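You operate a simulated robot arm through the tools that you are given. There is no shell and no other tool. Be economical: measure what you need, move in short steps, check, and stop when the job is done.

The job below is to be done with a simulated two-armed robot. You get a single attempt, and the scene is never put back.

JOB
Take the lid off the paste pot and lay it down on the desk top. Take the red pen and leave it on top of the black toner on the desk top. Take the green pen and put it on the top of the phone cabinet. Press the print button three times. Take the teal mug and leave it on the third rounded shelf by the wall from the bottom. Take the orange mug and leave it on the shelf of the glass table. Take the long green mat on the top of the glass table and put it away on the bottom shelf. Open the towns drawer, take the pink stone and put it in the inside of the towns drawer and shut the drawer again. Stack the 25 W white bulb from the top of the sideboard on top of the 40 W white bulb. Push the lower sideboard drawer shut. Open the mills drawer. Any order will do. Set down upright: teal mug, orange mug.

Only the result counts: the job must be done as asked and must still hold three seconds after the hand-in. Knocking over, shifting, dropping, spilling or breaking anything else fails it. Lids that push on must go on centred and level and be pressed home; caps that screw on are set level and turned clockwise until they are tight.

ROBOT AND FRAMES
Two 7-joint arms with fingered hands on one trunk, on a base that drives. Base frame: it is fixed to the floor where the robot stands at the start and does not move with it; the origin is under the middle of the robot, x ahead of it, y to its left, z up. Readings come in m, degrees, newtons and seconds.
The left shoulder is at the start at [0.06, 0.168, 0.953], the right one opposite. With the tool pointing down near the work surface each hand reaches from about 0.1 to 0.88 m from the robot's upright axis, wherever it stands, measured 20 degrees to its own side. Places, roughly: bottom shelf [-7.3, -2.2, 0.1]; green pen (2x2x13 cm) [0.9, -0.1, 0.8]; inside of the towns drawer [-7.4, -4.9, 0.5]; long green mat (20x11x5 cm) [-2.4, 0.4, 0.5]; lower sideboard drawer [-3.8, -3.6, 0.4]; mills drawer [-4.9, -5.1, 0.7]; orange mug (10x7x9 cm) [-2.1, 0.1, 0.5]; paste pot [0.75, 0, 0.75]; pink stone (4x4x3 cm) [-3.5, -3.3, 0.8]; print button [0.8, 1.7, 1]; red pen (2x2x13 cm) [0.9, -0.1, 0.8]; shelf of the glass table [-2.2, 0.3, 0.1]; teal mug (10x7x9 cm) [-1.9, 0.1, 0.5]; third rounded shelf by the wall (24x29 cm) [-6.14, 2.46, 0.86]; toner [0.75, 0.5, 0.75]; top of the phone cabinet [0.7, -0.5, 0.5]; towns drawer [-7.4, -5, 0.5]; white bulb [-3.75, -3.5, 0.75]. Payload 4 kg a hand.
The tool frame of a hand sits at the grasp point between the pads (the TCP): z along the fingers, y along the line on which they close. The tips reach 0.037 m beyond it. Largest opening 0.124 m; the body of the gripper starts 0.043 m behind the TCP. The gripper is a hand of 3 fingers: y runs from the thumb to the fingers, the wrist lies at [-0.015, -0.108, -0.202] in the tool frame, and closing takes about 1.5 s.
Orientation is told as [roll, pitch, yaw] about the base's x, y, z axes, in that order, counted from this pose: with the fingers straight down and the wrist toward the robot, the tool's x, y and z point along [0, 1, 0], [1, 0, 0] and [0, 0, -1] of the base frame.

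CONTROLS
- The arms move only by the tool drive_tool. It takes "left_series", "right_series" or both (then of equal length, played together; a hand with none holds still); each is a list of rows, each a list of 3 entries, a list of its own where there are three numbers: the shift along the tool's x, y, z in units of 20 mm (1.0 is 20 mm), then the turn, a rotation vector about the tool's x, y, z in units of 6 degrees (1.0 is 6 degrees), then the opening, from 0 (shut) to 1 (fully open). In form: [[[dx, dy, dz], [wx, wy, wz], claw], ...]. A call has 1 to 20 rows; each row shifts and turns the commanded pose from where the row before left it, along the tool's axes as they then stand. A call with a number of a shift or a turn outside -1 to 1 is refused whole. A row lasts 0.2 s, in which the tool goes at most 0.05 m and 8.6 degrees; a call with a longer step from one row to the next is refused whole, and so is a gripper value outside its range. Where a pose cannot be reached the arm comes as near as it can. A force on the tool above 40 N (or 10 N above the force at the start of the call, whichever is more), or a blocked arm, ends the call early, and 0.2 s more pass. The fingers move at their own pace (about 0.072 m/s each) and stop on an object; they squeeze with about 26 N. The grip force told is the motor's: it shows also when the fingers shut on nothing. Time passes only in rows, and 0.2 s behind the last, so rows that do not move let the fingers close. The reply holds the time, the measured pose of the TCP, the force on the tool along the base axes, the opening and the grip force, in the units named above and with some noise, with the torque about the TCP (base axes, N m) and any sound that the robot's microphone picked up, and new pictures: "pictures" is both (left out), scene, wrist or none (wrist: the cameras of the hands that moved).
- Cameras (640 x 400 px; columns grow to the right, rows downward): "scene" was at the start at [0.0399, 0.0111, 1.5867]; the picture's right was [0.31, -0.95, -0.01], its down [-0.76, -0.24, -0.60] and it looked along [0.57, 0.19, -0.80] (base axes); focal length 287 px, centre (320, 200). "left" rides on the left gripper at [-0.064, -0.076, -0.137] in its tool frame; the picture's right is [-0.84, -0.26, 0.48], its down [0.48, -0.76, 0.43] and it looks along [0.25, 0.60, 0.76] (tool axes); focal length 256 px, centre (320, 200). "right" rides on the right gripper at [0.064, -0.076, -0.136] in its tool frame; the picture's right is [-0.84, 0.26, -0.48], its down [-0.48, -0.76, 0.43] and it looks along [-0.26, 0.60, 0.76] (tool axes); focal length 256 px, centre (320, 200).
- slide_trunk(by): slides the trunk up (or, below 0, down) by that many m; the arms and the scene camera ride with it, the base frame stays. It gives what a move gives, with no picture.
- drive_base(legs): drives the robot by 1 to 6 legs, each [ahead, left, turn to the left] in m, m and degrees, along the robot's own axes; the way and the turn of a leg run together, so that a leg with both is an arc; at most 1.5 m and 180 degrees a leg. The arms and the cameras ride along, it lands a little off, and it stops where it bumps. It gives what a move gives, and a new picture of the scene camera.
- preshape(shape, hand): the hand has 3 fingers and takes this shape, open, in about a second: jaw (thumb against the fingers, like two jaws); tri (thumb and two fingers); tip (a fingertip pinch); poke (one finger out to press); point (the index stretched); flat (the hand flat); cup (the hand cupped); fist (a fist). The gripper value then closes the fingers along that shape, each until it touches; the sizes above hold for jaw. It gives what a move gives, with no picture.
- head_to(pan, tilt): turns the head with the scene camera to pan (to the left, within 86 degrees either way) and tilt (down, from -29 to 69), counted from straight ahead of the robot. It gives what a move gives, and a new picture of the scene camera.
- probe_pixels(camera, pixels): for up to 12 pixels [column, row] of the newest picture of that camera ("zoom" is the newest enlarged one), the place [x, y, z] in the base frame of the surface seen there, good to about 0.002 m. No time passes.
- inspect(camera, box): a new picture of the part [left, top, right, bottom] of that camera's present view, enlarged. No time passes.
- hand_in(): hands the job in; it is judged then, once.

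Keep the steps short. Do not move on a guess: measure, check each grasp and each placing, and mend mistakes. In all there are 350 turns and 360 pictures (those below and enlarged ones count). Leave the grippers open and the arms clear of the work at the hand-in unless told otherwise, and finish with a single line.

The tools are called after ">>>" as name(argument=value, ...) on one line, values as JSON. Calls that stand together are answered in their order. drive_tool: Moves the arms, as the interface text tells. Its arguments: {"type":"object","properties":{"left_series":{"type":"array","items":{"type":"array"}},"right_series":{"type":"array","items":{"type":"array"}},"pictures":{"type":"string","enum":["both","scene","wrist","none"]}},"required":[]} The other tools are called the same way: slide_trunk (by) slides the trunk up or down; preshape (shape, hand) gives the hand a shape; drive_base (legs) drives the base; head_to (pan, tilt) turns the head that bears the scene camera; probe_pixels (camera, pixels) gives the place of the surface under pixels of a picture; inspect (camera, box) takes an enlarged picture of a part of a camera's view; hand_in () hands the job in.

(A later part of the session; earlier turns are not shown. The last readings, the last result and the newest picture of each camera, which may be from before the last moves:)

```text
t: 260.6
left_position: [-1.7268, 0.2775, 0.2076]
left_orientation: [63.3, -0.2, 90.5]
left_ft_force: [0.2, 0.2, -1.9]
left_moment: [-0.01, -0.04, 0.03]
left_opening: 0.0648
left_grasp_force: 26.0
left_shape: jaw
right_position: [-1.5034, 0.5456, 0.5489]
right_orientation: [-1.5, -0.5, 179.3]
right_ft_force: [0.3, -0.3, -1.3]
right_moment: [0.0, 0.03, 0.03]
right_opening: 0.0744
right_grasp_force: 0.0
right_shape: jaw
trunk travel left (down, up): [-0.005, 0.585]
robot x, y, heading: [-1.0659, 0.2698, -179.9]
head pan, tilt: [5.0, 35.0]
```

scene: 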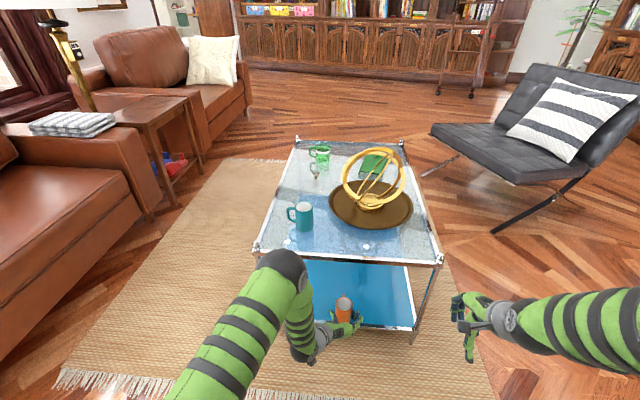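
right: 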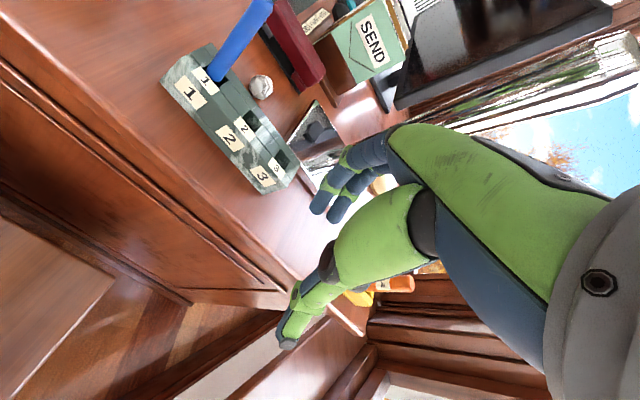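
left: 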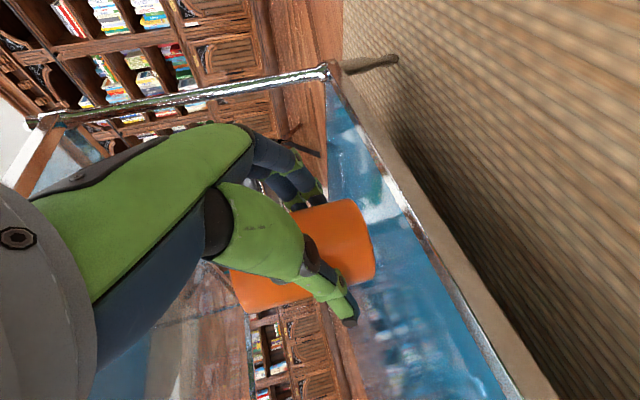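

>>> drive_tool(left_series=[[[0.449, 0, 0.893], [0, 0, 0], 0], [[0.449, 0, 0.893], [0, 0, 0], 0], [[0.449, 0, 0.893], [0, 0, 0], 0], [[0.449, 0, 0.893], [0, 0, 0], 0], [[0.449, 0, 0.893], [0, 0, 0], 0], [[-0.6, 0, 0.3], [0, 0, 0], 0], [[0, 0, 0], [0, 0, 0], 0]], pictures="both")

>>> inspect(camera="scene", box=[240, 230, 460, 370])

```text
t: 262.2
left_position: [-1.825, 0.2778, 0.1944]
left_orientation: [63.1, -0.2, 90.6]
left_ft_force: [-0.4, -0.1, -1.7]
left_moment: [-0.03, -0.06, -0.01]
left_opening: 0.0645
left_grasp_force: 26.0
left_shape: jaw
right_position: [-1.5016, 0.5453, 0.5484]
right_orientation: [-1.5, -0.5, 179.3]
right_ft_force: [-0.4, -0.7, -0.1]
right_moment: [-0.03, -0.01, 0.02]
right_opening: 0.0746
right_grasp_force: 0.0
right_shape: jaw
trunk travel left (down, up): [-0.005, 0.585]
robot x, y, heading: [-1.0666, 0.2689, -179.8]
head pan, tilt: [5.0, 35.0]
```

scene: 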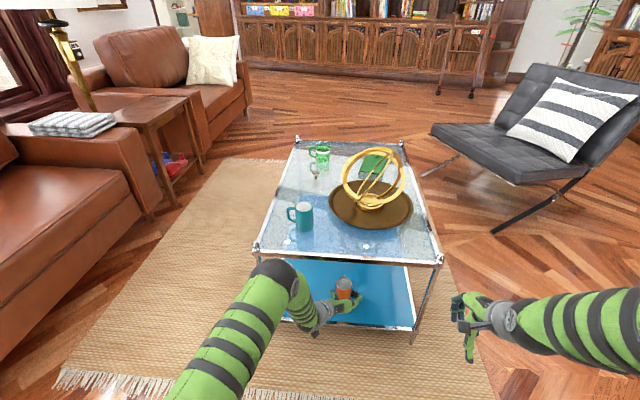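
left: 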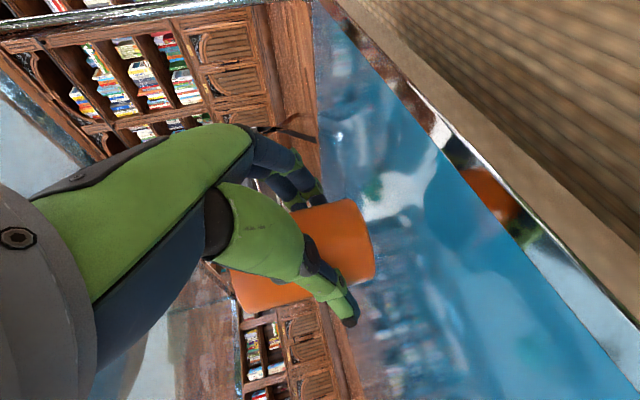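

```text
2.86 times, centred on (350, 300) of scene
```

zoom: 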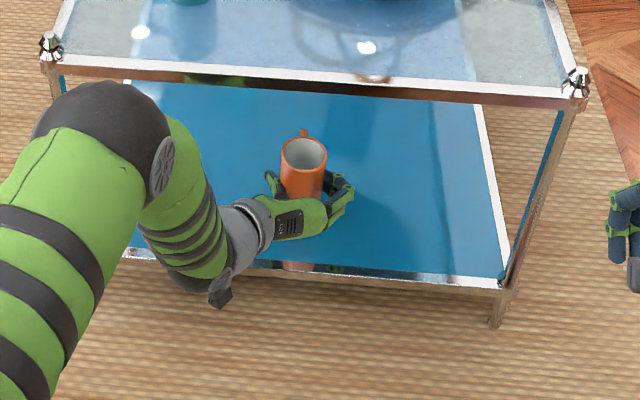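

>>> drive_tool(left_series=[[[-0.4, 0, 0.2], [0, 0, 0], 0], [[-0.3, 0, 0.15], [0, 0, 0], 0], [[-0.15, 0, 0.075], [0, 0, 0], 0], [[0, 0, 0], [0, 0, 0], 0]], pictures="none")

>>> drive_tool(left_series=[[[-0.12, 0, 0.06], [0, 0, 0], 0], [[0, 0, 0], [0, 0, 0], 0]], pictures="none")

```text
t: 263.2
left_position: [-1.8261, 0.2767, 0.1741]
left_orientation: [63.1, -0.2, 90.5]
left_ft_force: [0.7, 0.0, -1.7]
left_moment: [-0.02, -0.03, -0.01]
left_opening: 0.0647
left_grasp_force: 26.0
left_shape: jaw
right_position: [-1.5035, 0.5458, 0.5473]
right_orientation: [-1.5, -0.4, 179.2]
right_ft_force: [-0.6, -0.3, -0.4]
right_moment: [-0.04, -0.03, 0.03]
right_opening: 0.0745
right_grasp_force: 0.0
right_shape: jaw
trunk travel left (down, up): [-0.005, 0.585]
robot x, y, heading: [-1.0644, 0.2704, -179.7]
head pan, tilt: [5.0, 35.0]
```

```text
t: 263.8
left_position: [-1.825, 0.2776, 0.1719]
left_orientation: [63.1, -0.2, 90.5]
left_ft_force: [0.2, 0.0, -2.1]
left_moment: [-0.02, -0.09, -0.02]
left_opening: 0.065
left_grasp_force: 25.4
left_shape: jaw
right_position: [-1.5023, 0.5452, 0.5481]
right_orientation: [-1.5, -0.5, 179.2]
right_ft_force: [-0.1, 0.0, 0.2]
right_moment: [0.01, 0.0, 0.01]
right_opening: 0.0749
right_grasp_force: 0.0
right_shape: jaw
trunk travel left (down, up): [-0.005, 0.585]
robot x, y, heading: [-1.0646, 0.2688, -179.5]
head pan, tilt: [5.0, 35.0]
```

>>> drive_tool(left_series=[[[-0.1, 0, 0.05], [0, 0, 0], 0], [[-0.1, 0, 0.05], [0, 0, 0], 0], [[0, 0, 0], [0, 0, 0], 0]], pictures="none")

```text
t: 264.6
left_position: [-1.8256, 0.2781, 0.1664]
left_orientation: [63.1, -0.2, 90.5]
left_ft_force: [0.4, -0.7, -2.3]
left_moment: [-0.02, -0.03, 0.03]
left_opening: 0.0647
left_grasp_force: 25.9
left_shape: jaw
right_position: [-1.5024, 0.5464, 0.5483]
right_orientation: [-1.5, -0.4, 179.2]
right_ft_force: [0.6, 0.0, -0.2]
right_moment: [-0.02, 0.01, -0.01]
right_opening: 0.0743
right_grasp_force: 0.0
right_shape: jaw
trunk travel left (down, up): [-0.005, 0.585]
robot x, y, heading: [-1.0637, 0.2677, -179.7]
head pan, tilt: [5.0, 35.0]
```

>>> drive_tool(left_series=[[[-0.1, 0, 0.05], [0, 0, 0], 0], [[-0.1, 0, 0.05], [0, 0, 0], 0], [[0, 0, 0], [0, 0, 0], 0]], pictures="none")

>>> inspect(camera="left", box=[220, 150, 480, 370])

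```text
t: 265.4
left_position: [-1.8266, 0.2775, 0.1625]
left_orientation: [63.1, -0.1, 90.6]
left_ft_force: [-0.6, 0.2, -2.4]
left_moment: [-0.01, -0.05, 0.02]
left_opening: 0.0647
left_grasp_force: 25.8
left_shape: jaw
right_position: [-1.5029, 0.5455, 0.5496]
right_orientation: [-1.6, -0.5, 179.2]
right_ft_force: [-0.2, 0.2, 0.3]
right_moment: [-0.01, -0.04, 0.03]
right_opening: 0.0745
right_grasp_force: 0.1
right_shape: jaw
trunk travel left (down, up): [-0.005, 0.585]
robot x, y, heading: [-1.0625, 0.2692, -179.6]
head pan, tilt: [5.0, 35.0]
```

```text
1.82 times, centred on (350, 260) of left
```

zoom: 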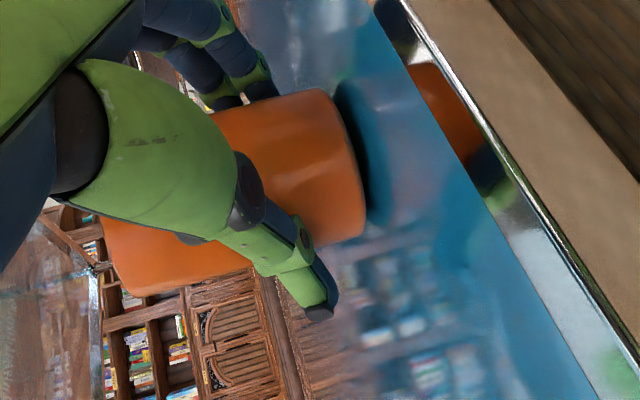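

>>> drive_tool(left_series=[[[-0.1, 0, 0.05], [0, 0, 0], 0], [[-0.1, 0, 0.05], [0, 0, 0], 0], [[0, 0, 0], [0, 0, 0], 0]], pictures="none")

>>> inspect(camera="left", box=[280, 180, 420, 300])

```text
t: 266.2
left_position: [-1.8268, 0.2778, 0.1593]
left_orientation: [63.4, -0.2, 90.6]
left_ft_force: [2.5, -1.8, 7.7]
left_moment: [0.2, 0.2, -0.03]
left_opening: 0.065
left_grasp_force: 25.9
left_shape: jaw
right_position: [-1.502, 0.5453, 0.5472]
right_orientation: [-1.4, -0.4, 179.3]
right_ft_force: [-0.5, 0.5, 1.2]
right_moment: [0.0, 0.01, -0.02]
right_opening: 0.0746
right_grasp_force: 0.0
right_shape: jaw
trunk travel left (down, up): [-0.005, 0.585]
robot x, y, heading: [-1.0626, 0.2684, -179.7]
head pan, tilt: [5.0, 35.0]
```

```text
3.33 times, centred on (350, 240) of left
```

zoom: 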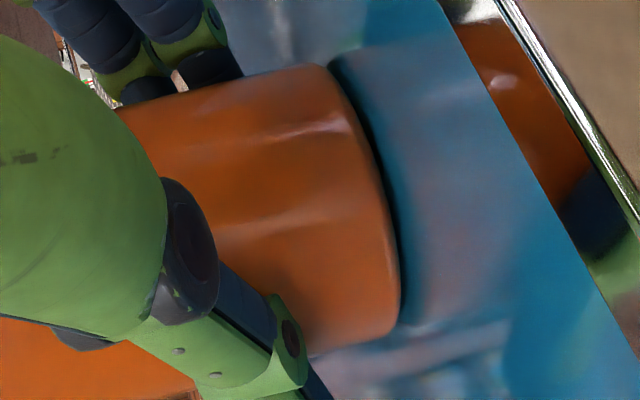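

Contact. I open and withdraw horizontally.

>>> drive_tool(left_series=[[[0, 0, 0], [0, 0, 0], 0.56], [[0, 0, 0], [0, 0, 0], 0.65], [[0, 0, 0], [0, 0, 0], 0.8], [[0, 0, 0], [0, 0, 0], 0.9], [[-0.2, 0, -0.45], [0, 0, 0], 0.9], [[-0.449, 0, -0.893], [0, 0, 0], 0.9], [[-0.449, 0, -0.893], [0, 0, 0], 0.9], [[-0.449, 0, -0.893], [0, 0, 0], 0.9], [[-0.449, 0, -0.893], [0, 0, 0], 0.9], [[-0.449, 0, -0.893], [0, 0, 0], 0.9], [[-0.449, 0, -0.893], [0, 0, 0], 0.9], [[-0.449, 0, -0.893], [0, 0, 0], 0.9], [[-0.449, 0, -0.893], [0, 0, 0], 0.9], [[-0.449, 0, -0.893], [0, 0, 0], 0.9], [[-0.449, 0, -0.893], [0, 0, 0], 0.9]], pictures="both")

>>> inspect(camera="scene", box=[240, 230, 460, 370])

```text
t: 269.4
left_position: [-1.6155, 0.2789, 0.1591]
left_orientation: [63.2, -0.3, 90.3]
left_ft_force: [0.1, 0.3, -0.1]
left_moment: [0.02, -0.01, -0.01]
left_opening: 0.1113
left_grasp_force: 0.1
left_shape: jaw
right_position: [-1.5028, 0.5453, 0.5488]
right_orientation: [-1.5, -0.6, 179.2]
right_ft_force: [-0.2, -0.7, -0.3]
right_moment: [0.0, -0.02, -0.05]
right_opening: 0.0746
right_grasp_force: 0.1
right_shape: jaw
trunk travel left (down, up): [-0.005, 0.585]
robot x, y, heading: [-1.062, 0.2658, -179.7]
head pan, tilt: [5.0, 35.0]
```

scene: 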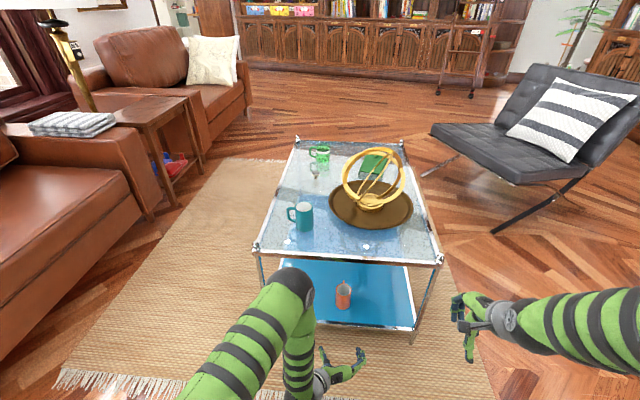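
left: 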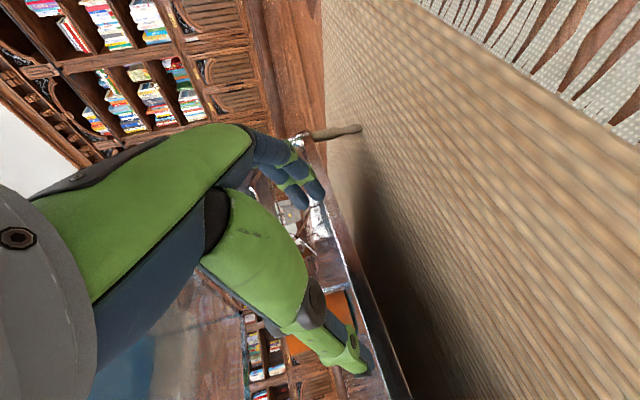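

```text
2.86 times, centred on (350, 300) of scene
```

zoom: 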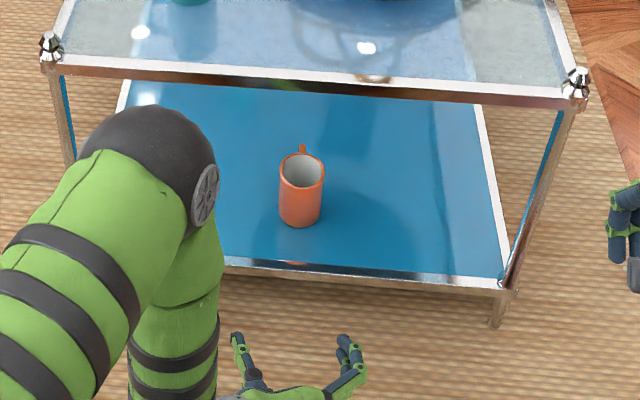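

Orange mug stands on the shelf. Next teal mug, same technique with the left hand: raise trunk, straighten the tool to fingers-down, yaw 180.

>>> slide_trunk(by=0.3)

>>> drive_tool(left_series=[[[0.893, 0, -0.449], [0, 0, 0], 0.9], [[0.893, 0, -0.449], [0, 0, 0], 0.9], [[0.893, 0, -0.449], [0, 0, 0], 0.9], [[0.893, 0, -0.449], [0, 0, 0], 0.9], [[0.893, 0, -0.449], [0, 0, 0], 0.9], [[0.893, 0, -0.449], [0, 0, 0], 0.9], [[0.893, 0, -0.449], [0, 0, 0], 0.9], [[0.893, 0, -0.449], [0, 0, 0], 0.9], [[0.893, 0, -0.449], [0, 0, 0], 0.9], [[0, 0, 0], [0, -0.96, 0], 0.9], [[0, 0, 0], [0, -0.96, 0], 0.9], [[0, 0, 0], [0, -0.96, 0], 0.9], [[0, 0, 0], [0, -0.96, 0], 0.9], [[0, 0, 0], [0, -0.96, 0], 0.9], [[0, 0, 0], [0, -0.96, 0], 0.9], [[0, 0, 0], [0, -0.96, 0], 0.9], [[0, 0, 0], [0, -0.96, 0], 0.9], [[0, 0, 0], [0, -0.96, 0], 0.9], [[0, 0, 0], [0, -0.96, 0], 0.9], [[0, 0, 0], [0, -0.96, 0], 0.9]], pictures="none")

>>> drive_tool(left_series=[[[0, 0, 0], [0, 0, -1], 0.9], [[0, 0, 0], [0, 0, -1], 0.9], [[0, 0, 0], [0, 0, -1], 0.9], [[0, 0, 0], [0, 0, -1], 0.9], [[0, 0, 0], [0, 0, -1], 0.9], [[0, 0, 0], [0, 0, -1], 0.9], [[0, 0, 0], [0, 0, -1], 0.9], [[0, 0, 0], [0, 0, -1], 0.9], [[0, 0, 0], [0, 0, -1], 0.9], [[0, 0, 0], [0, 0, -1], 0.9], [[0, 0, 0], [0, 0, -1], 0.9], [[0, 0, 0], [0, 0, -1], 0.9], [[0, 0, 0], [0, 0, -1], 0.9], [[0, 0, 0], [0, 0, -1], 0.9], [[0, 0, 0], [0, 0, -1], 0.9]], pictures="scene")

```text
t: 272.4
left_position: [-1.6151, 0.2788, 0.4591]
left_orientation: [63.1, -0.2, 90.4]
left_ft_force: [0.7, -0.2, -0.7]
left_moment: [0.0, -0.02, 0.0]
left_opening: 0.1115
left_grasp_force: 0.1
left_shape: jaw
right_position: [-1.5031, 0.5449, 0.8484]
right_orientation: [-1.5, -0.6, 179.1]
right_ft_force: [-0.2, -0.3, 0.1]
right_moment: [-0.02, 0.02, 0.01]
right_opening: 0.0747
right_grasp_force: 0.0
right_shape: jaw
trunk travel left (down, up): [-0.305, 0.285]
robot x, y, heading: [-1.0624, 0.2682, -180.0]
head pan, tilt: [5.0, 35.0]
```

```text
t: 276.6
left_position: [-1.6165, 0.2795, 0.6399]
left_orientation: [-0.3, -0.3, 90.5]
left_ft_force: [-0.3, -0.5, 0.3]
left_moment: [-0.01, 0.01, 0.0]
left_opening: 0.1113
left_grasp_force: 0.2
left_shape: jaw
right_position: [-1.5022, 0.5448, 0.8473]
right_orientation: [-1.5, -0.6, 179.2]
right_ft_force: [0.7, -1.1, 0.3]
right_moment: [-0.03, 0.0, 0.03]
right_opening: 0.0743
right_grasp_force: 0.0
right_shape: jaw
trunk travel left (down, up): [-0.305, 0.285]
robot x, y, heading: [-1.0635, 0.2673, -179.6]
head pan, tilt: [5.0, 35.0]
```

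```text
t: 279.8
left_position: [-1.6161, 0.2782, 0.6402]
left_orientation: [-0.2, 0.3, -179.4]
left_ft_force: [0.2, -0.7, -0.7]
left_moment: [0.02, -0.01, 0.0]
left_opening: 0.1118
left_grasp_force: 0.1
left_shape: jaw
right_position: [-1.5044, 0.5438, 0.8482]
right_orientation: [-1.5, -0.5, 179.1]
right_ft_force: [-0.3, 0.8, 0.8]
right_moment: [0.0, 0.06, 0.02]
right_opening: 0.0743
right_grasp_force: 0.1
right_shape: jaw
trunk travel left (down, up): [-0.305, 0.285]
robot x, y, heading: [-1.0631, 0.2679, -179.9]
head pan, tilt: [5.0, 35.0]
```

scene: 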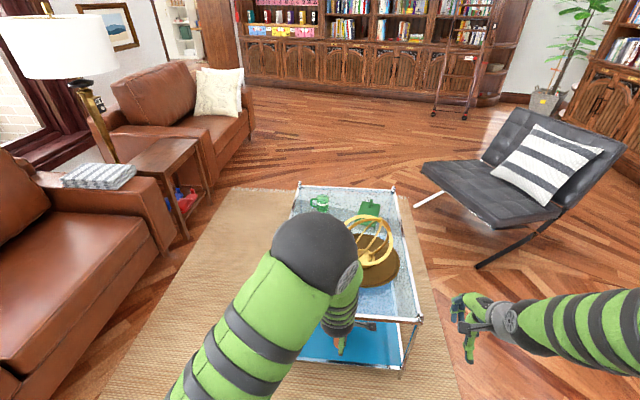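

>>> drive_tool(left_series=[[[0.493, 0.964, -0.5], [0, 0, 0], 1], [[0.493, 0.964, -0.5], [0, 0, 0], 1], [[0.493, 0.964, -0.5], [0, 0, 0], 1], [[0.493, 0.964, -0.5], [0, 0, 0], 1], [[0.493, 0.964, -0.5], [0, 0, 0], 1], [[0.493, 0.964, -0.5], [0, 0, 0], 1], [[0.493, 0.964, 0], [0, 0, 0], 1], [[0.493, 0.964, 0], [0, 0, 0], 1], [[0.493, 0.964, 0], [0, 0, 0], 1], [[0.493, 0.964, 0], [0, 0, 0], 1], [[0.493, 0.964, 0], [0, 0, 0], 1], [[0.493, 0.964, 0], [0, 0, 0], 1], [[0.493, 0.964, 0], [0, 0, 0], 1], [[0.493, 0.964, 0], [0, 0, 0], 1], [[0, 0, 0], [0, 0, 0], 1]], pictures="wrist")

```text
t: 283.0
left_position: [-1.8851, 0.1385, 0.6984]
left_orientation: [-0.2, 0.2, -179.5]
left_ft_force: [0.1, -0.4, 0.1]
left_moment: [-0.02, 0.01, -0.02]
left_opening: 0.1234
left_grasp_force: 0.1
left_shape: jaw
right_position: [-1.5039, 0.5453, 0.847]
right_orientation: [-1.5, -0.5, 179.2]
right_ft_force: [-0.3, 0.8, -0.4]
right_moment: [0.01, -0.01, 0.0]
right_opening: 0.0746
right_grasp_force: 0.0
right_shape: jaw
trunk travel left (down, up): [-0.305, 0.285]
robot x, y, heading: [-1.0627, 0.2695, -179.8]
head pan, tilt: [5.0, 35.0]
```

left: 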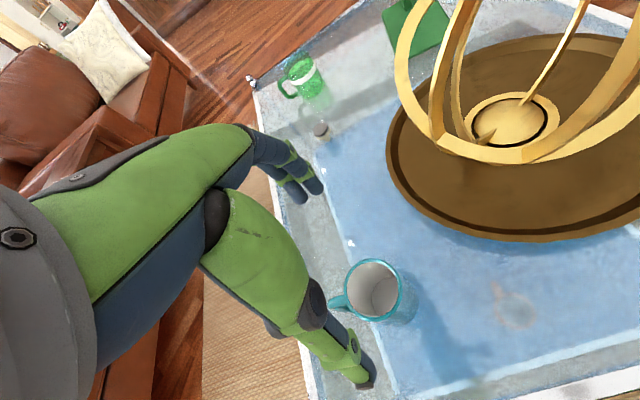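

>>> probe_pixels(camera="left", pixels=[[372, 261], [348, 288], [400, 294], [373, 322], [336, 303]])

```text
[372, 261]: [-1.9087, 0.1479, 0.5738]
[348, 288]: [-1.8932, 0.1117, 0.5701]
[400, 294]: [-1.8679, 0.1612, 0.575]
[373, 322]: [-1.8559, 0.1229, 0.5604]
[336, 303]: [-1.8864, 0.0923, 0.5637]
```

>>> drive_tool(left_series=[[[0.12, -0.2, 0.9], [0, 0, 0], 1], [[0, 0, 0.95], [0, 0, 0], 1], [[0, 0, 0.95], [0, 0, 0], 1], [[0, 0, 0.95], [0, 0, 0], 1], [[0, 0, 0.95], [0, 0, 0], 1], [[0, 0, 0.95], [0, 0, 0], 1], [[0, 0, 0.95], [0, 0, 0], 1], [[0, 0, 0.7], [0, 0, 0], 1], [[0, 0, 0], [0, 0, 0], 0.8], [[0, 0, 0], [0, 0, 0], 0.6], [[0, 0, 0], [0, 0, 0], 0.4], [[0, 0, 0], [0, 0, 0], 0.2], [[0, 0, 0], [0, 0, 0], 0], [[0, 0, 0], [0, 0, 0], 0], [[0, 0, 0], [0, 0, 0], 0]], pictures="wrist")

```text
t: 286.2
left_position: [-1.8812, 0.1363, 0.5538]
left_orientation: [-0.2, 0.1, -179.6]
left_ft_force: [-3.2, -0.1, 8.3]
left_moment: [-0.01, 0.56, 0.01]
left_opening: 0.0676
left_grasp_force: 26.1
left_shape: jaw
right_position: [-1.5028, 0.545, 0.8472]
right_orientation: [-1.5, -0.6, 179.2]
right_ft_force: [0.8, -0.7, -0.6]
right_moment: [0.01, -0.01, 0.0]
right_opening: 0.0745
right_grasp_force: 0.1
right_shape: jaw
trunk travel left (down, up): [-0.305, 0.285]
robot x, y, heading: [-1.0626, 0.2688, -179.9]
head pan, tilt: [5.0, 35.0]
```

left: 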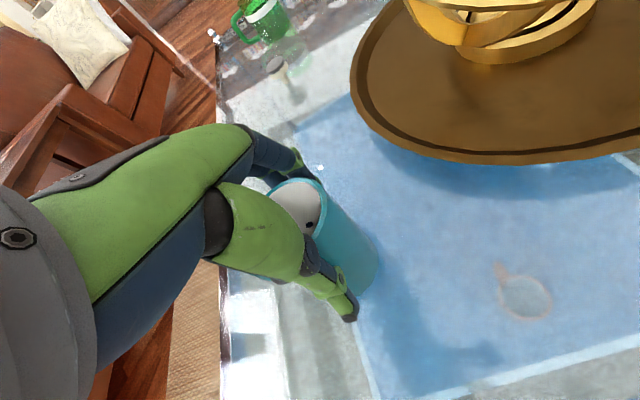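

>>> drive_tool(left_series=[[[0, 0, -0.5], [0, 0, 0], 0], [[0, 0, -1], [0, 0, 0], 0], [[0, 0, -1], [0, 0, 0], 0], [[0, 0, -1], [0, 0, 0], 0], [[0, 0, -0.5], [0, 0, 0], 0], [[0, 0, 0], [0, 0, 1], 0], [[0, 0, 0], [0, 0, 1], 0], [[0, 0, 0], [0, 0, 1], 0], [[0, 0, 0], [0, 0, 1], 0], [[0, 0, 0], [0, 0, 1], 0], [[0, 0, 0], [0, 0, 1], 0], [[0, 0, 0], [0, 0, 1], 0], [[0, 0, 0], [0, 0, 1], 0], [[0, 0, 0], [0, 0, 1], 0], [[0, 0, 0], [0, 0, 1], 0], [[0, 0, 0], [0, 0, 1], 0], [[0, 0, 0], [0, 0, 1], 0], [[0, 0, 0], [0, 0, 1], 0], [[0, 0, 0], [0, 0, 1], 0], [[0, 0, 0], [0, 0, 1], 0]], pictures="none")

>>> drive_tool(left_series=[[[-0.36, 0.95, 0], [0, 0, 0], 0], [[-0.36, 0.95, 0], [0, 0, 0], 0], [[-0.36, 0.95, 0], [0, 0, 0], 0], [[-0.36, 0.95, 0], [0, 0, 0], 0], [[-0.36, 0.95, 0], [0, 0, 0], 0], [[-0.36, 0.95, 0], [0, 0, 0], 0], [[-0.36, 0.95, 0], [0, 0, 0], 0], [[0, 0, 1], [0, 0, 0], 0], [[0, 0, 1], [0, 0, 0], 0], [[0, 0, 1], [0, 0, 0], 0], [[0, 0, 0.6], [0, 0, 0], 0], [[0, 0, 0], [0, 0, 0], 0]], pictures="wrist")

```text
t: 290.4
left_position: [-1.8748, 0.1339, 0.632]
left_orientation: [-0.2, -0.2, 90.3]
left_ft_force: [0.6, 0.5, -2.1]
left_moment: [-0.03, 0.03, 0.03]
left_opening: 0.0667
left_grasp_force: 26.3
left_shape: jaw
left hand out of reach, approached as far as the arm can: row 20
right_position: [-1.5037, 0.5447, 0.8479]
right_orientation: [-1.5, -0.5, 179.2]
right_ft_force: [0.1, 0.4, -0.4]
right_moment: [0.01, 0.02, -0.03]
right_opening: 0.0743
right_grasp_force: 0.0
right_shape: jaw
trunk travel left (down, up): [-0.305, 0.285]
robot x, y, heading: [-1.065, 0.2715, -179.9]
head pan, tilt: [5.0, 35.0]
```

```text
t: 293.0
left_position: [-1.8236, 0.2697, 0.5612]
left_orientation: [-0.2, -0.2, 90.6]
left_ft_force: [-0.5, 0.3, -2.4]
left_moment: [-0.06, -0.04, 0.01]
left_opening: 0.0664
left_grasp_force: 26.0
left_shape: jaw
right_position: [-1.5048, 0.5449, 0.8463]
right_orientation: [-1.5, -0.4, 179.3]
right_ft_force: [0.4, -0.2, -0.6]
right_moment: [0.0, 0.03, 0.01]
right_opening: 0.0743
right_grasp_force: 0.0
right_shape: jaw
trunk travel left (down, up): [-0.305, 0.285]
robot x, y, heading: [-1.0659, 0.2652, -179.7]
head pan, tilt: [5.0, 35.0]
```

left: 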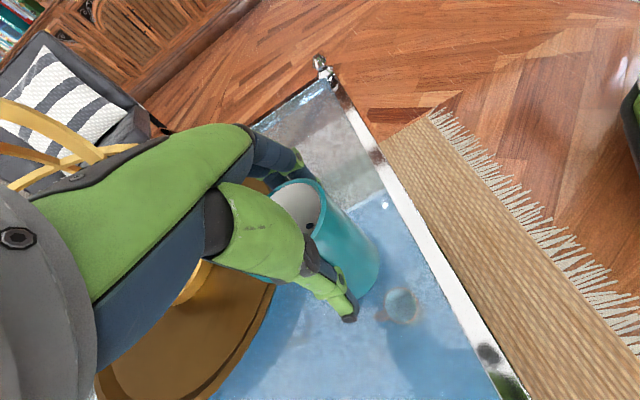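

Now lower to contact (~7 mm) and release.

>>> drive_tool(left_series=[[[0, 0, 0.2], [0, 0, 0], 0], [[0, 0, 0.12], [0, 0, 0], 0], [[0, 0, 0.08], [0, 0, 0], 0], [[0, 0, 0], [0, 0, 0], 0]], pictures="none")

```text
t: 294.0
left_position: [-1.8235, 0.2689, 0.554]
left_orientation: [-0.1, -0.2, 90.5]
left_ft_force: [0.7, -1.5, 7.2]
left_moment: [0.15, -0.04, -0.03]
left_opening: 0.0662
left_grasp_force: 26.2
left_shape: jaw
right_position: [-1.5031, 0.5457, 0.8482]
right_orientation: [-1.5, -0.6, 179.2]
right_ft_force: [0.1, -0.2, -0.3]
right_moment: [-0.05, 0.0, 0.04]
right_opening: 0.0745
right_grasp_force: 0.0
right_shape: jaw
trunk travel left (down, up): [-0.305, 0.285]
robot x, y, heading: [-1.0586, 0.272, -179.6]
head pan, tilt: [5.0, 35.0]
```

>>> drive_tool(left_series=[[[0, 0, 0], [0, 0, 0], 0.56], [[0, 0, 0], [0, 0, 0], 0.65], [[0, 0, 0], [0, 0, 0], 0.8], [[0, 0, 0], [0, 0, 0], 0.8], [[0, 0, -0.5], [0, 0, 0], 0.8], [[0, 0, -1], [0, 0, 0], 0.8], [[0, 0, -1], [0, 0, 0], 0.8], [[0, 0, -1], [0, 0, 0], 0.8], [[0, 0, -1], [0, 0, 0], 0.8], [[0, 0, -1], [0, 0, 0], 0.8], [[0, 0, -1], [0, 0, 0], 0.8], [[-1, 0, 0], [0, 0, 0], 0.8], [[-1, 0, 0], [0, 0, 0], 0.8], [[-1, 0, 0], [0, 0, 0], 0.8], [[-1, 0, 0], [0, 0, 0], 0.8], [[-1, 0, 0], [0, 0, 0], 0.8], [[-1, 0, 0], [0, 0, 0], 0.8], [[-1, 0, 0], [0, 0, 0], 0.8], [[-1, 0, 0], [0, 0, 0], 0.8]], pictures="none")

>>> drive_tool(left_series=[[[-1, 0, 0], [0, 0, 0], 0.9], [[-1, 0, 0], [0, 0, 0], 0.9], [[-1, 0, 0], [0, 0, 0], 0.9], [[0, 0, 0], [0, 0.96, 0], 0.9], [[0, 0, 0], [0, 0.96, 0], 0.9], [[0, 0, 0], [0, 0.96, 0], 0.9], [[0, 0, 0], [0, 0.96, 0], 0.9], [[0, 0, 0], [0, 0.96, 0], 0.9], [[0, 0, 0], [0, 0.96, 0], 0.9], [[0, 0, 0], [0, 0.96, 0], 1], [[0, 0, 0], [0, 0.96, 0], 1], [[0, 0, 0], [0, 0.96, 0], 1], [[0, 0, 0], [0, 0.96, 0], 1], [[0, 0, 0], [0, 0.96, 0], 1], [[0, 0, 0], [0, 0, 0], 1]], pictures="scene")

>>> inspect(camera="scene", box=[270, 180, 440, 330])

```text
t: 298.0
left_position: [-1.6634, 0.269, 0.6843]
left_orientation: [-0.1, -0.3, 90.5]
left_ft_force: [0.4, -0.4, -0.3]
left_moment: [0.01, -0.02, 0.02]
left_opening: 0.0993
left_grasp_force: 0.0
left_shape: jaw
right_position: [-1.503, 0.5442, 0.8484]
right_orientation: [-1.4, -0.6, 179.2]
right_ft_force: [0.4, -0.8, -0.1]
right_moment: [0.01, 0.02, 0.01]
right_opening: 0.0747
right_grasp_force: 0.1
right_shape: jaw
trunk travel left (down, up): [-0.305, 0.285]
robot x, y, heading: [-1.0636, 0.2678, -179.7]
head pan, tilt: [5.0, 35.0]
```

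```text
t: 301.2
left_position: [-1.6029, 0.2691, 0.6843]
left_orientation: [63.3, -0.2, 90.5]
left_ft_force: [0.5, -0.6, 0.0]
left_moment: [0.0, -0.01, -0.01]
left_opening: 0.1236
left_grasp_force: 0.0
left_shape: jaw
right_position: [-1.5037, 0.5442, 0.8475]
right_orientation: [-1.5, -0.5, 179.2]
right_ft_force: [0.8, 0.5, 0.5]
right_moment: [-0.02, 0.0, -0.03]
right_opening: 0.0746
right_grasp_force: 0.0
right_shape: jaw
trunk travel left (down, up): [-0.305, 0.285]
robot x, y, heading: [-1.0634, 0.2665, -179.6]
head pan, tilt: [5.0, 35.0]
```

scene: 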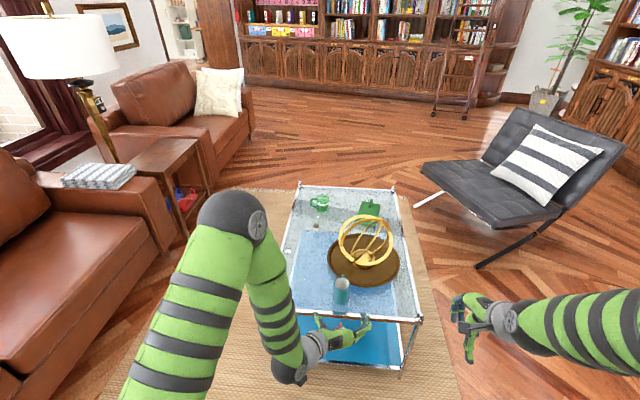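

```text
2.67 times, centred on (355, 255) of scene
```

zoom: 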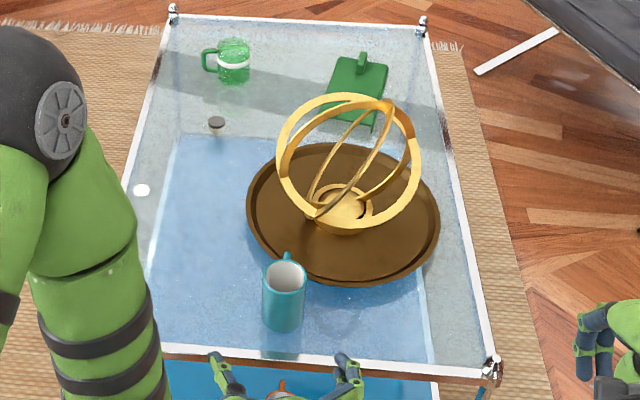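

>>> probe_pixels(camera="zoom", pixels=[[283, 298], [266, 300], [302, 300], [284, 320], [284, 267]])

```text
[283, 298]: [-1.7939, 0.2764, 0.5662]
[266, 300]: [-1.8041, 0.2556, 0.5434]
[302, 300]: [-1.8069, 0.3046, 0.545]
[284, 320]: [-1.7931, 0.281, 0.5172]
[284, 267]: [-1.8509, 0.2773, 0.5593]
```

Teal centre ≈(-1.827,0.279), same as before. Repeat the approach and close.

>>> drive_tool(left_series=[[[-0.4, 0.075, 0.88], [0, 0, 0], 1], [[-0.4, 0.075, 0.88], [0, 0, 0], 1], [[-0.4, 0.075, 0.88], [0, 0, 0], 1], [[-0.375, 0.075, 0.88], [0, 0, 0], 1], [[-0.375, 0.075, 0.88], [0, 0, 0], 1], [[-0.375, 0.075, 0.88], [0, 0, 0], 1], [[0, 0, 1], [0, 0, 0], 1], [[0, 0, 1], [0, 0, 0], 1], [[0, 0, 1], [0, 0, 0], 1], [[0, 0, 1], [0, 0, 0], 1], [[0, 0, 0.9], [0, 0, 0], 1], [[0, 0, 0.9], [0, 0, 0], 1], [[0, 0, 0.9], [0, 0, 0], 1], [[0, 0, 0.7], [0, 0, 0], 1], [[0, 0, 0], [0, 0, 0], 1]], pictures="none")

>>> drive_tool(left_series=[[[0, 0, 0], [0, 0, 0], 0.8], [[0, 0, 0], [0, 0, 0], 0.65], [[0, 0, 0], [0, 0, 0], 0.5], [[0, 0, 0], [0, 0, 0], 0.3], [[0, 0, 0], [0, 0, 0], 0.1], [[0, 0, 0], [0, 0, 0], 0], [[0, 0, 0], [0, 0, 0], 0], [[0, 0, 0], [0, 0, 0], 0]], pictures="scene")

>>> inspect(camera="scene", box=[270, 200, 430, 330])

```text
t: 304.4
left_position: [-1.8082, 0.2773, 0.5277]
left_orientation: [63.1, -0.3, 90.5]
left_ft_force: [-0.1, 0.3, -0.8]
left_moment: [0.0, 0.05, 0.0]
left_opening: 0.1238
left_grasp_force: 0.0
left_shape: jaw
right_position: [-1.5039, 0.5446, 0.8466]
right_orientation: [-1.4, -0.6, 179.1]
right_ft_force: [-0.3, 1.6, 0.9]
right_moment: [0.0, 0.01, -0.02]
right_opening: 0.0745
right_grasp_force: 0.1
right_shape: jaw
trunk travel left (down, up): [-0.305, 0.285]
robot x, y, heading: [-1.0663, 0.2649, -179.7]
head pan, tilt: [5.0, 35.0]
```

```text
t: 306.2
left_position: [-1.8077, 0.2778, 0.5267]
left_orientation: [63.2, -0.3, 90.5]
left_ft_force: [0.1, -1.5, 2.6]
left_moment: [0.03, 0.06, 0.06]
left_opening: 0.0655
left_grasp_force: 25.9
left_shape: jaw
right_position: [-1.5031, 0.5453, 0.8469]
right_orientation: [-1.4, -0.5, 179.2]
right_ft_force: [0.2, -0.4, 0.1]
right_moment: [-0.02, -0.01, 0.04]
right_opening: 0.0746
right_grasp_force: 0.1
right_shape: jaw
trunk travel left (down, up): [-0.305, 0.285]
robot x, y, heading: [-1.0627, 0.2646, -179.8]
head pan, tilt: [5.0, 35.0]
```

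scene: 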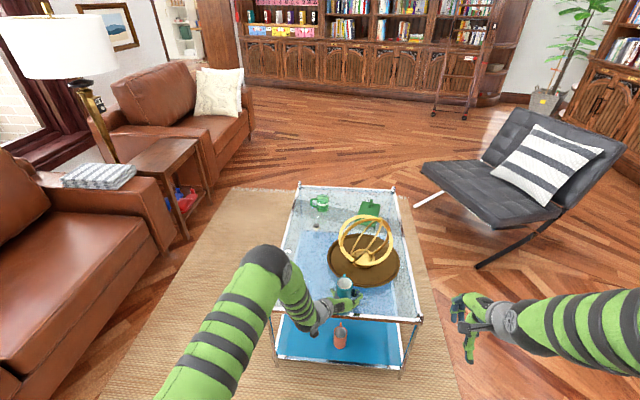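

```text
3.08 times, centred on (350, 265) of scene
```

zoom: 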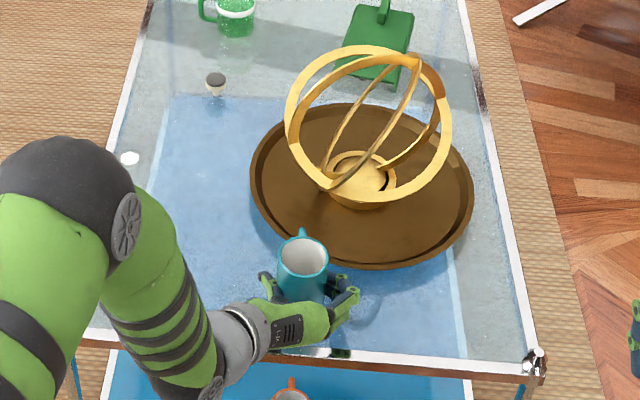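

Teal is gripped. I lift, pull back, and raise the trunk.

>>> drive_tool(left_series=[[[0.45, 0, -0.22], [0, 0, 0], 0], [[0.893, 0, -0.449], [0, 0, 0], 0], [[0.893, 0, -0.449], [0, 0, 0], 0], [[0.893, 0, -0.449], [0, 0, 0], 0], [[-0.449, 0, -0.893], [0, 0, 0], 0], [[-0.449, 0, -0.893], [0, 0, 0], 0], [[-0.449, 0, -0.893], [0, 0, 0], 0], [[-0.449, 0, -0.893], [0, 0, 0], 0], [[-0.449, 0, -0.893], [0, 0, 0], 0], [[-0.449, 0, -0.893], [0, 0, 0], 0], [[-0.449, 0, -0.893], [0, 0, 0], 0], [[-0.449, 0, -0.893], [0, 0, 0], 0], [[-0.449, 0, -0.893], [0, 0, 0], 0], [[-0.449, 0, -0.893], [0, 0, 0], 0], [[-0.449, 0, -0.893], [0, 0, 0], 0], [[-0.449, 0, -0.893], [0, 0, 0], 0], [[-0.449, 0, -0.893], [0, 0, 0], 0]], pictures="none")

>>> slide_trunk(by=0.28)

>>> drive_base(legs=[[-0.25, 0, 0], [0, 0, 0]])

```text
t: 309.8
left_position: [-1.5481, 0.2803, 0.5991]
left_orientation: [63.1, -0.2, 90.4]
left_ft_force: [0.2, 0.4, -2.2]
left_moment: [0.0, -0.05, 0.01]
left_opening: 0.0652
left_grasp_force: 25.8
left_shape: jaw
right_position: [-1.5028, 0.5451, 0.8471]
right_orientation: [-1.5, -0.5, 179.2]
right_ft_force: [0.0, -0.1, -1.2]
right_moment: [0.02, -0.01, -0.01]
right_opening: 0.0744
right_grasp_force: 0.0
right_shape: jaw
trunk travel left (down, up): [-0.305, 0.285]
robot x, y, heading: [-1.0638, 0.2671, -179.8]
head pan, tilt: [5.0, 35.0]
```

```text
t: 312.6
left_position: [-1.5492, 0.2797, 0.8787]
left_orientation: [63.1, -0.2, 90.5]
left_ft_force: [-0.4, 0.2, -2.9]
left_moment: [-0.03, -0.03, 0.02]
left_opening: 0.0649
left_grasp_force: 26.3
left_shape: jaw
right_position: [-1.5051, 0.5453, 1.1263]
right_orientation: [-1.5, -0.4, 179.2]
right_ft_force: [-0.2, 0.5, -0.8]
right_moment: [0.0, 0.03, 0.0]
right_opening: 0.0745
right_grasp_force: 0.0
right_shape: jaw
trunk travel left (down, up): [-0.585, 0.005]
robot x, y, heading: [-1.0651, 0.2677, -179.6]
head pan, tilt: [5.0, 35.0]
```

```text
t: 314.8
left_position: [-1.2963, 0.2786, 0.8786]
left_orientation: [63.1, -0.2, 90.6]
left_ft_force: [0.6, -0.2, -2.0]
left_moment: [0.01, -0.07, 0.0]
left_opening: 0.0652
left_grasp_force: 25.8
left_shape: jaw
right_position: [-1.2543, 0.5443, 1.1265]
right_orientation: [-1.6, -0.4, 179.4]
right_ft_force: [-0.3, 0.7, 0.3]
right_moment: [-0.01, -0.03, 0.0]
right_opening: 0.0745
right_grasp_force: 0.0
right_shape: jaw
trunk travel left (down, up): [-0.585, 0.005]
robot x, y, heading: [-0.8082, 0.2724, -179.6]
head pan, tilt: [5.0, 35.0]
```

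scene: 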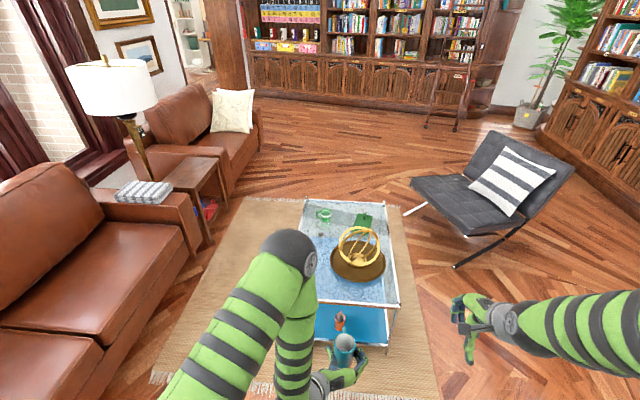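

>>> probe_pixels(camera="scene", pixels=[[415, 180], [465, 230], [410, 213], [455, 265], [550, 180], [500, 140], [430, 260], [500, 300], [300, 150], [440, 130], [475, 70], [485, 95]])

>>> inspect(camera="scene", box=[420, 0, 560, 130])

```text
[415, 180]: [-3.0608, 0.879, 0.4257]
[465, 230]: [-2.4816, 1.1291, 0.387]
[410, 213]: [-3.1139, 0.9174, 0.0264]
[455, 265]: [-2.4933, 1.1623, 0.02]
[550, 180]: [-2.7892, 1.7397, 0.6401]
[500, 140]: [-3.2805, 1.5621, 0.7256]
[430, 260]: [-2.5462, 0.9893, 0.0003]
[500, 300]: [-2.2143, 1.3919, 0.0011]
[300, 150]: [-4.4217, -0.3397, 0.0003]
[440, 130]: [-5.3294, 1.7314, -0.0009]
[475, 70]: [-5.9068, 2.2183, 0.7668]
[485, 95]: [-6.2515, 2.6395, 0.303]
```

```text
3.08 times, centred on (490, 65) of scene
```

zoom: 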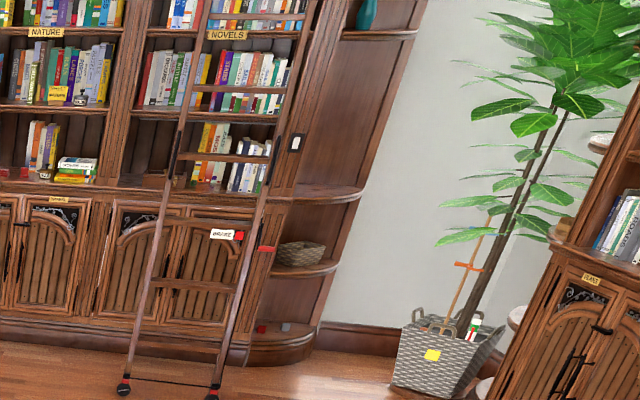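

Chair occupies x −2.5…−3.3, y 0.9…1.75. I go around to stand at about (-2.08,1.2) facing −y for the mat.

>>> drive_base(legs=[[0, -0.93, 0], [1.25, 0, 0], [0, 0, 90]])

>>> head_to(pan=-15, tilt=50)

```text
t: 320.1
left_position: [-1.3375, 1.2606, 0.8875]
left_orientation: [64.4, 0.1, 90.6]
left_ft_force: [-0.1, -0.7, -1.2]
left_moment: [-0.07, -0.09, -0.03]
left_opening: 0.0647
left_grasp_force: 25.9
left_shape: jaw
right_position: [-1.3153, 1.529, 1.1435]
right_orientation: [-1.7, -4.1, 179.3]
right_ft_force: [-0.7, -0.7, 1.0]
right_moment: [-0.03, 0.06, 0.0]
right_opening: 0.0745
right_grasp_force: 0.1
right_shape: jaw
trunk travel left (down, up): [-0.585, 0.005]
robot x, y, heading: [-0.8717, 1.2453, -179.2]
head pan, tilt: [5.0, 35.0]
stopped in leg 2: the robot was blocked; the commanded pose is now the measured one
```

scene: 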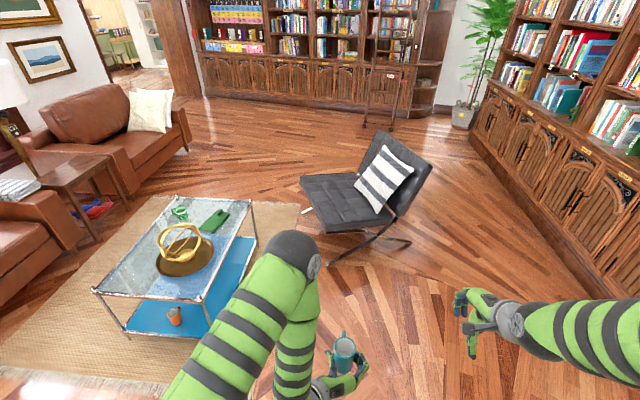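

```text
t: 320.9
left_position: [-1.3413, 1.2616, 0.8874]
left_orientation: [64.3, 0.0, 90.7]
left_ft_force: [-0.3, 0.5, -2.9]
left_moment: [-0.03, -0.06, -0.01]
left_opening: 0.0645
left_grasp_force: 26.2
left_shape: jaw
right_position: [-1.3188, 1.5298, 1.1439]
right_orientation: [-1.8, -4.1, 179.2]
right_ft_force: [0.0, -1.0, -0.9]
right_moment: [-0.03, 0.01, 0.04]
right_opening: 0.0742
right_grasp_force: 0.0
right_shape: jaw
trunk travel left (down, up): [-0.585, 0.005]
robot x, y, heading: [-0.8758, 1.2481, -179.4]
head pan, tilt: [-15.0, 50.0]
```

scene: 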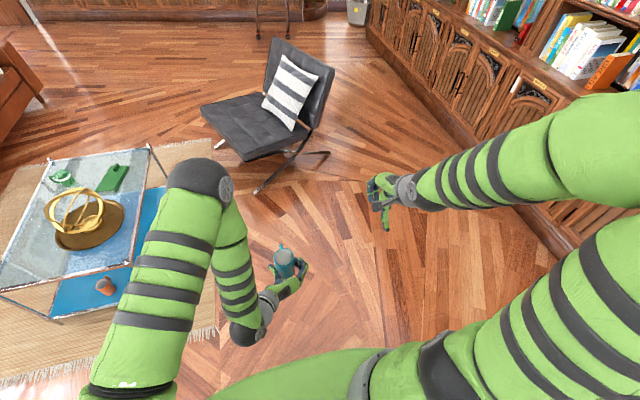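

The right elbow touched the bookcase on the right. I move left 0.3 m (away) and look at that bookcase.

>>> drive_base(legs=[[0, 0.3, 0]])

>>> head_to(pan=-75, tilt=25)

```text
t: 322.9
left_position: [-1.3382, 0.9585, 0.8878]
left_orientation: [64.2, 0.0, 90.8]
left_ft_force: [0.2, -0.5, -2.5]
left_moment: [-0.02, -0.05, 0.02]
left_opening: 0.065
left_grasp_force: 25.3
left_shape: jaw
right_position: [-1.3168, 1.2262, 1.1447]
right_orientation: [-1.9, -4.0, 179.4]
right_ft_force: [-0.4, -0.4, -0.4]
right_moment: [-0.02, 0.05, 0.01]
right_opening: 0.0745
right_grasp_force: 0.0
right_shape: jaw
trunk travel left (down, up): [-0.585, 0.005]
robot x, y, heading: [-0.8716, 0.9502, -179.2]
head pan, tilt: [-15.0, 50.0]
```

scene: 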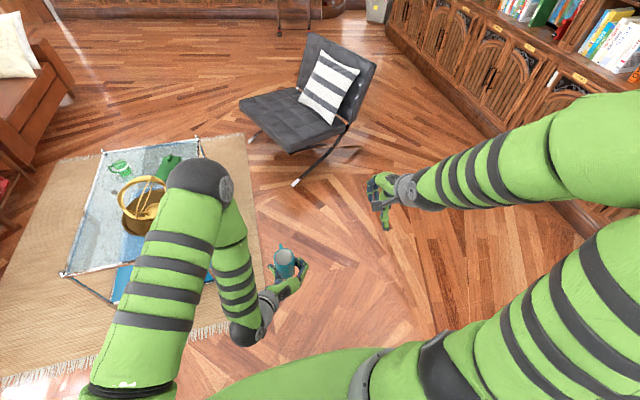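

```text
t: 324.2
left_position: [-1.3313, 0.959, 0.8914]
left_orientation: [64.6, -0.1, 90.8]
left_ft_force: [-0.5, -0.3, -2.5]
left_moment: [-0.03, -0.05, -0.02]
left_opening: 0.0645
left_grasp_force: 25.9
left_shape: jaw
right_position: [-1.3198, 1.2285, 1.1529]
right_orientation: [-1.9, -5.7, 179.3]
right_ft_force: [0.4, -0.6, -0.5]
right_moment: [-0.03, 0.0, 0.0]
right_opening: 0.0746
right_grasp_force: 0.0
right_shape: jaw
trunk travel left (down, up): [-0.585, 0.005]
robot x, y, heading: [-0.8679, 0.9495, -179.3]
head pan, tilt: [-75.0, 25.0]
```

scene: 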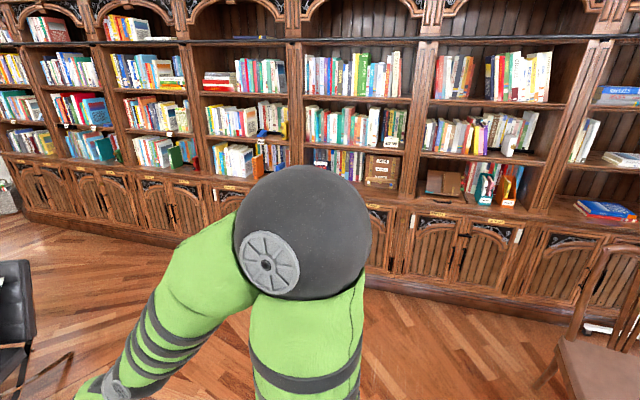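

The bookcase is actually far; cause unclear. I test a short drive ahead along y≈0.95, which still clears the table.

>>> drive_base(legs=[[0.4, 0, 0]])

>>> head_to(pan=0, tilt=45)

```text
t: 326.7
left_position: [-1.7301, 0.9528, 0.8902]
left_orientation: [64.7, -0.1, 90.9]
left_ft_force: [0.4, 0.2, -3.3]
left_moment: [-0.02, -0.03, 0.02]
left_opening: 0.0648
left_grasp_force: 25.7
left_shape: jaw
right_position: [-1.7082, 1.2218, 1.1477]
right_orientation: [-1.8, -4.7, 179.4]
right_ft_force: [0.0, -0.2, 0.4]
right_moment: [0.01, 0.03, 0.02]
right_opening: 0.0745
right_grasp_force: 0.0
right_shape: jaw
trunk travel left (down, up): [-0.585, 0.005]
robot x, y, heading: [-1.2688, 0.946, -179.1]
head pan, tilt: [-75.0, 25.0]
```

scene: 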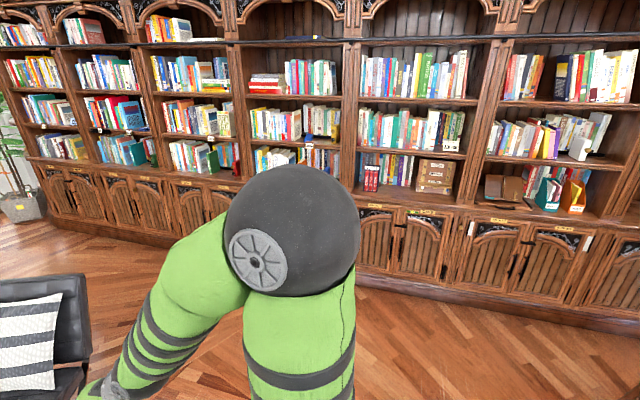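

```text
t: 328.2
left_position: [-1.7288, 0.9527, 0.8902]
left_orientation: [64.8, -0.1, 90.9]
left_ft_force: [-0.1, -0.5, -2.5]
left_moment: [-0.02, -0.06, 0.0]
left_opening: 0.065
left_grasp_force: 26.2
left_shape: jaw
right_position: [-1.7083, 1.2215, 1.1481]
right_orientation: [-1.8, -4.8, 179.4]
right_ft_force: [-0.5, 0.2, 0.1]
right_moment: [-0.01, 0.0, 0.0]
right_opening: 0.0745
right_grasp_force: 0.0
right_shape: jaw
trunk travel left (down, up): [-0.585, 0.005]
robot x, y, heading: [-1.2676, 0.9501, -179.5]
head pan, tilt: [0.0, 45.0]
```

scene: 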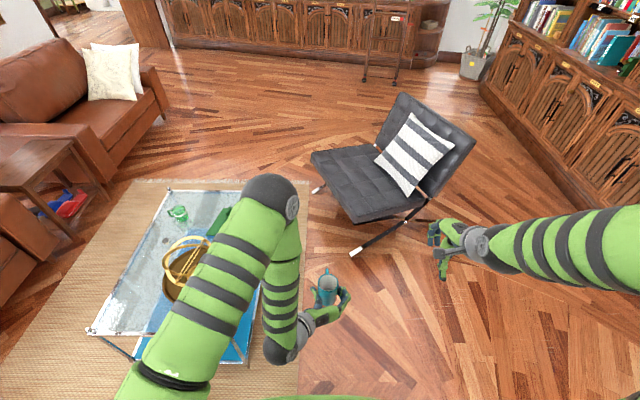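

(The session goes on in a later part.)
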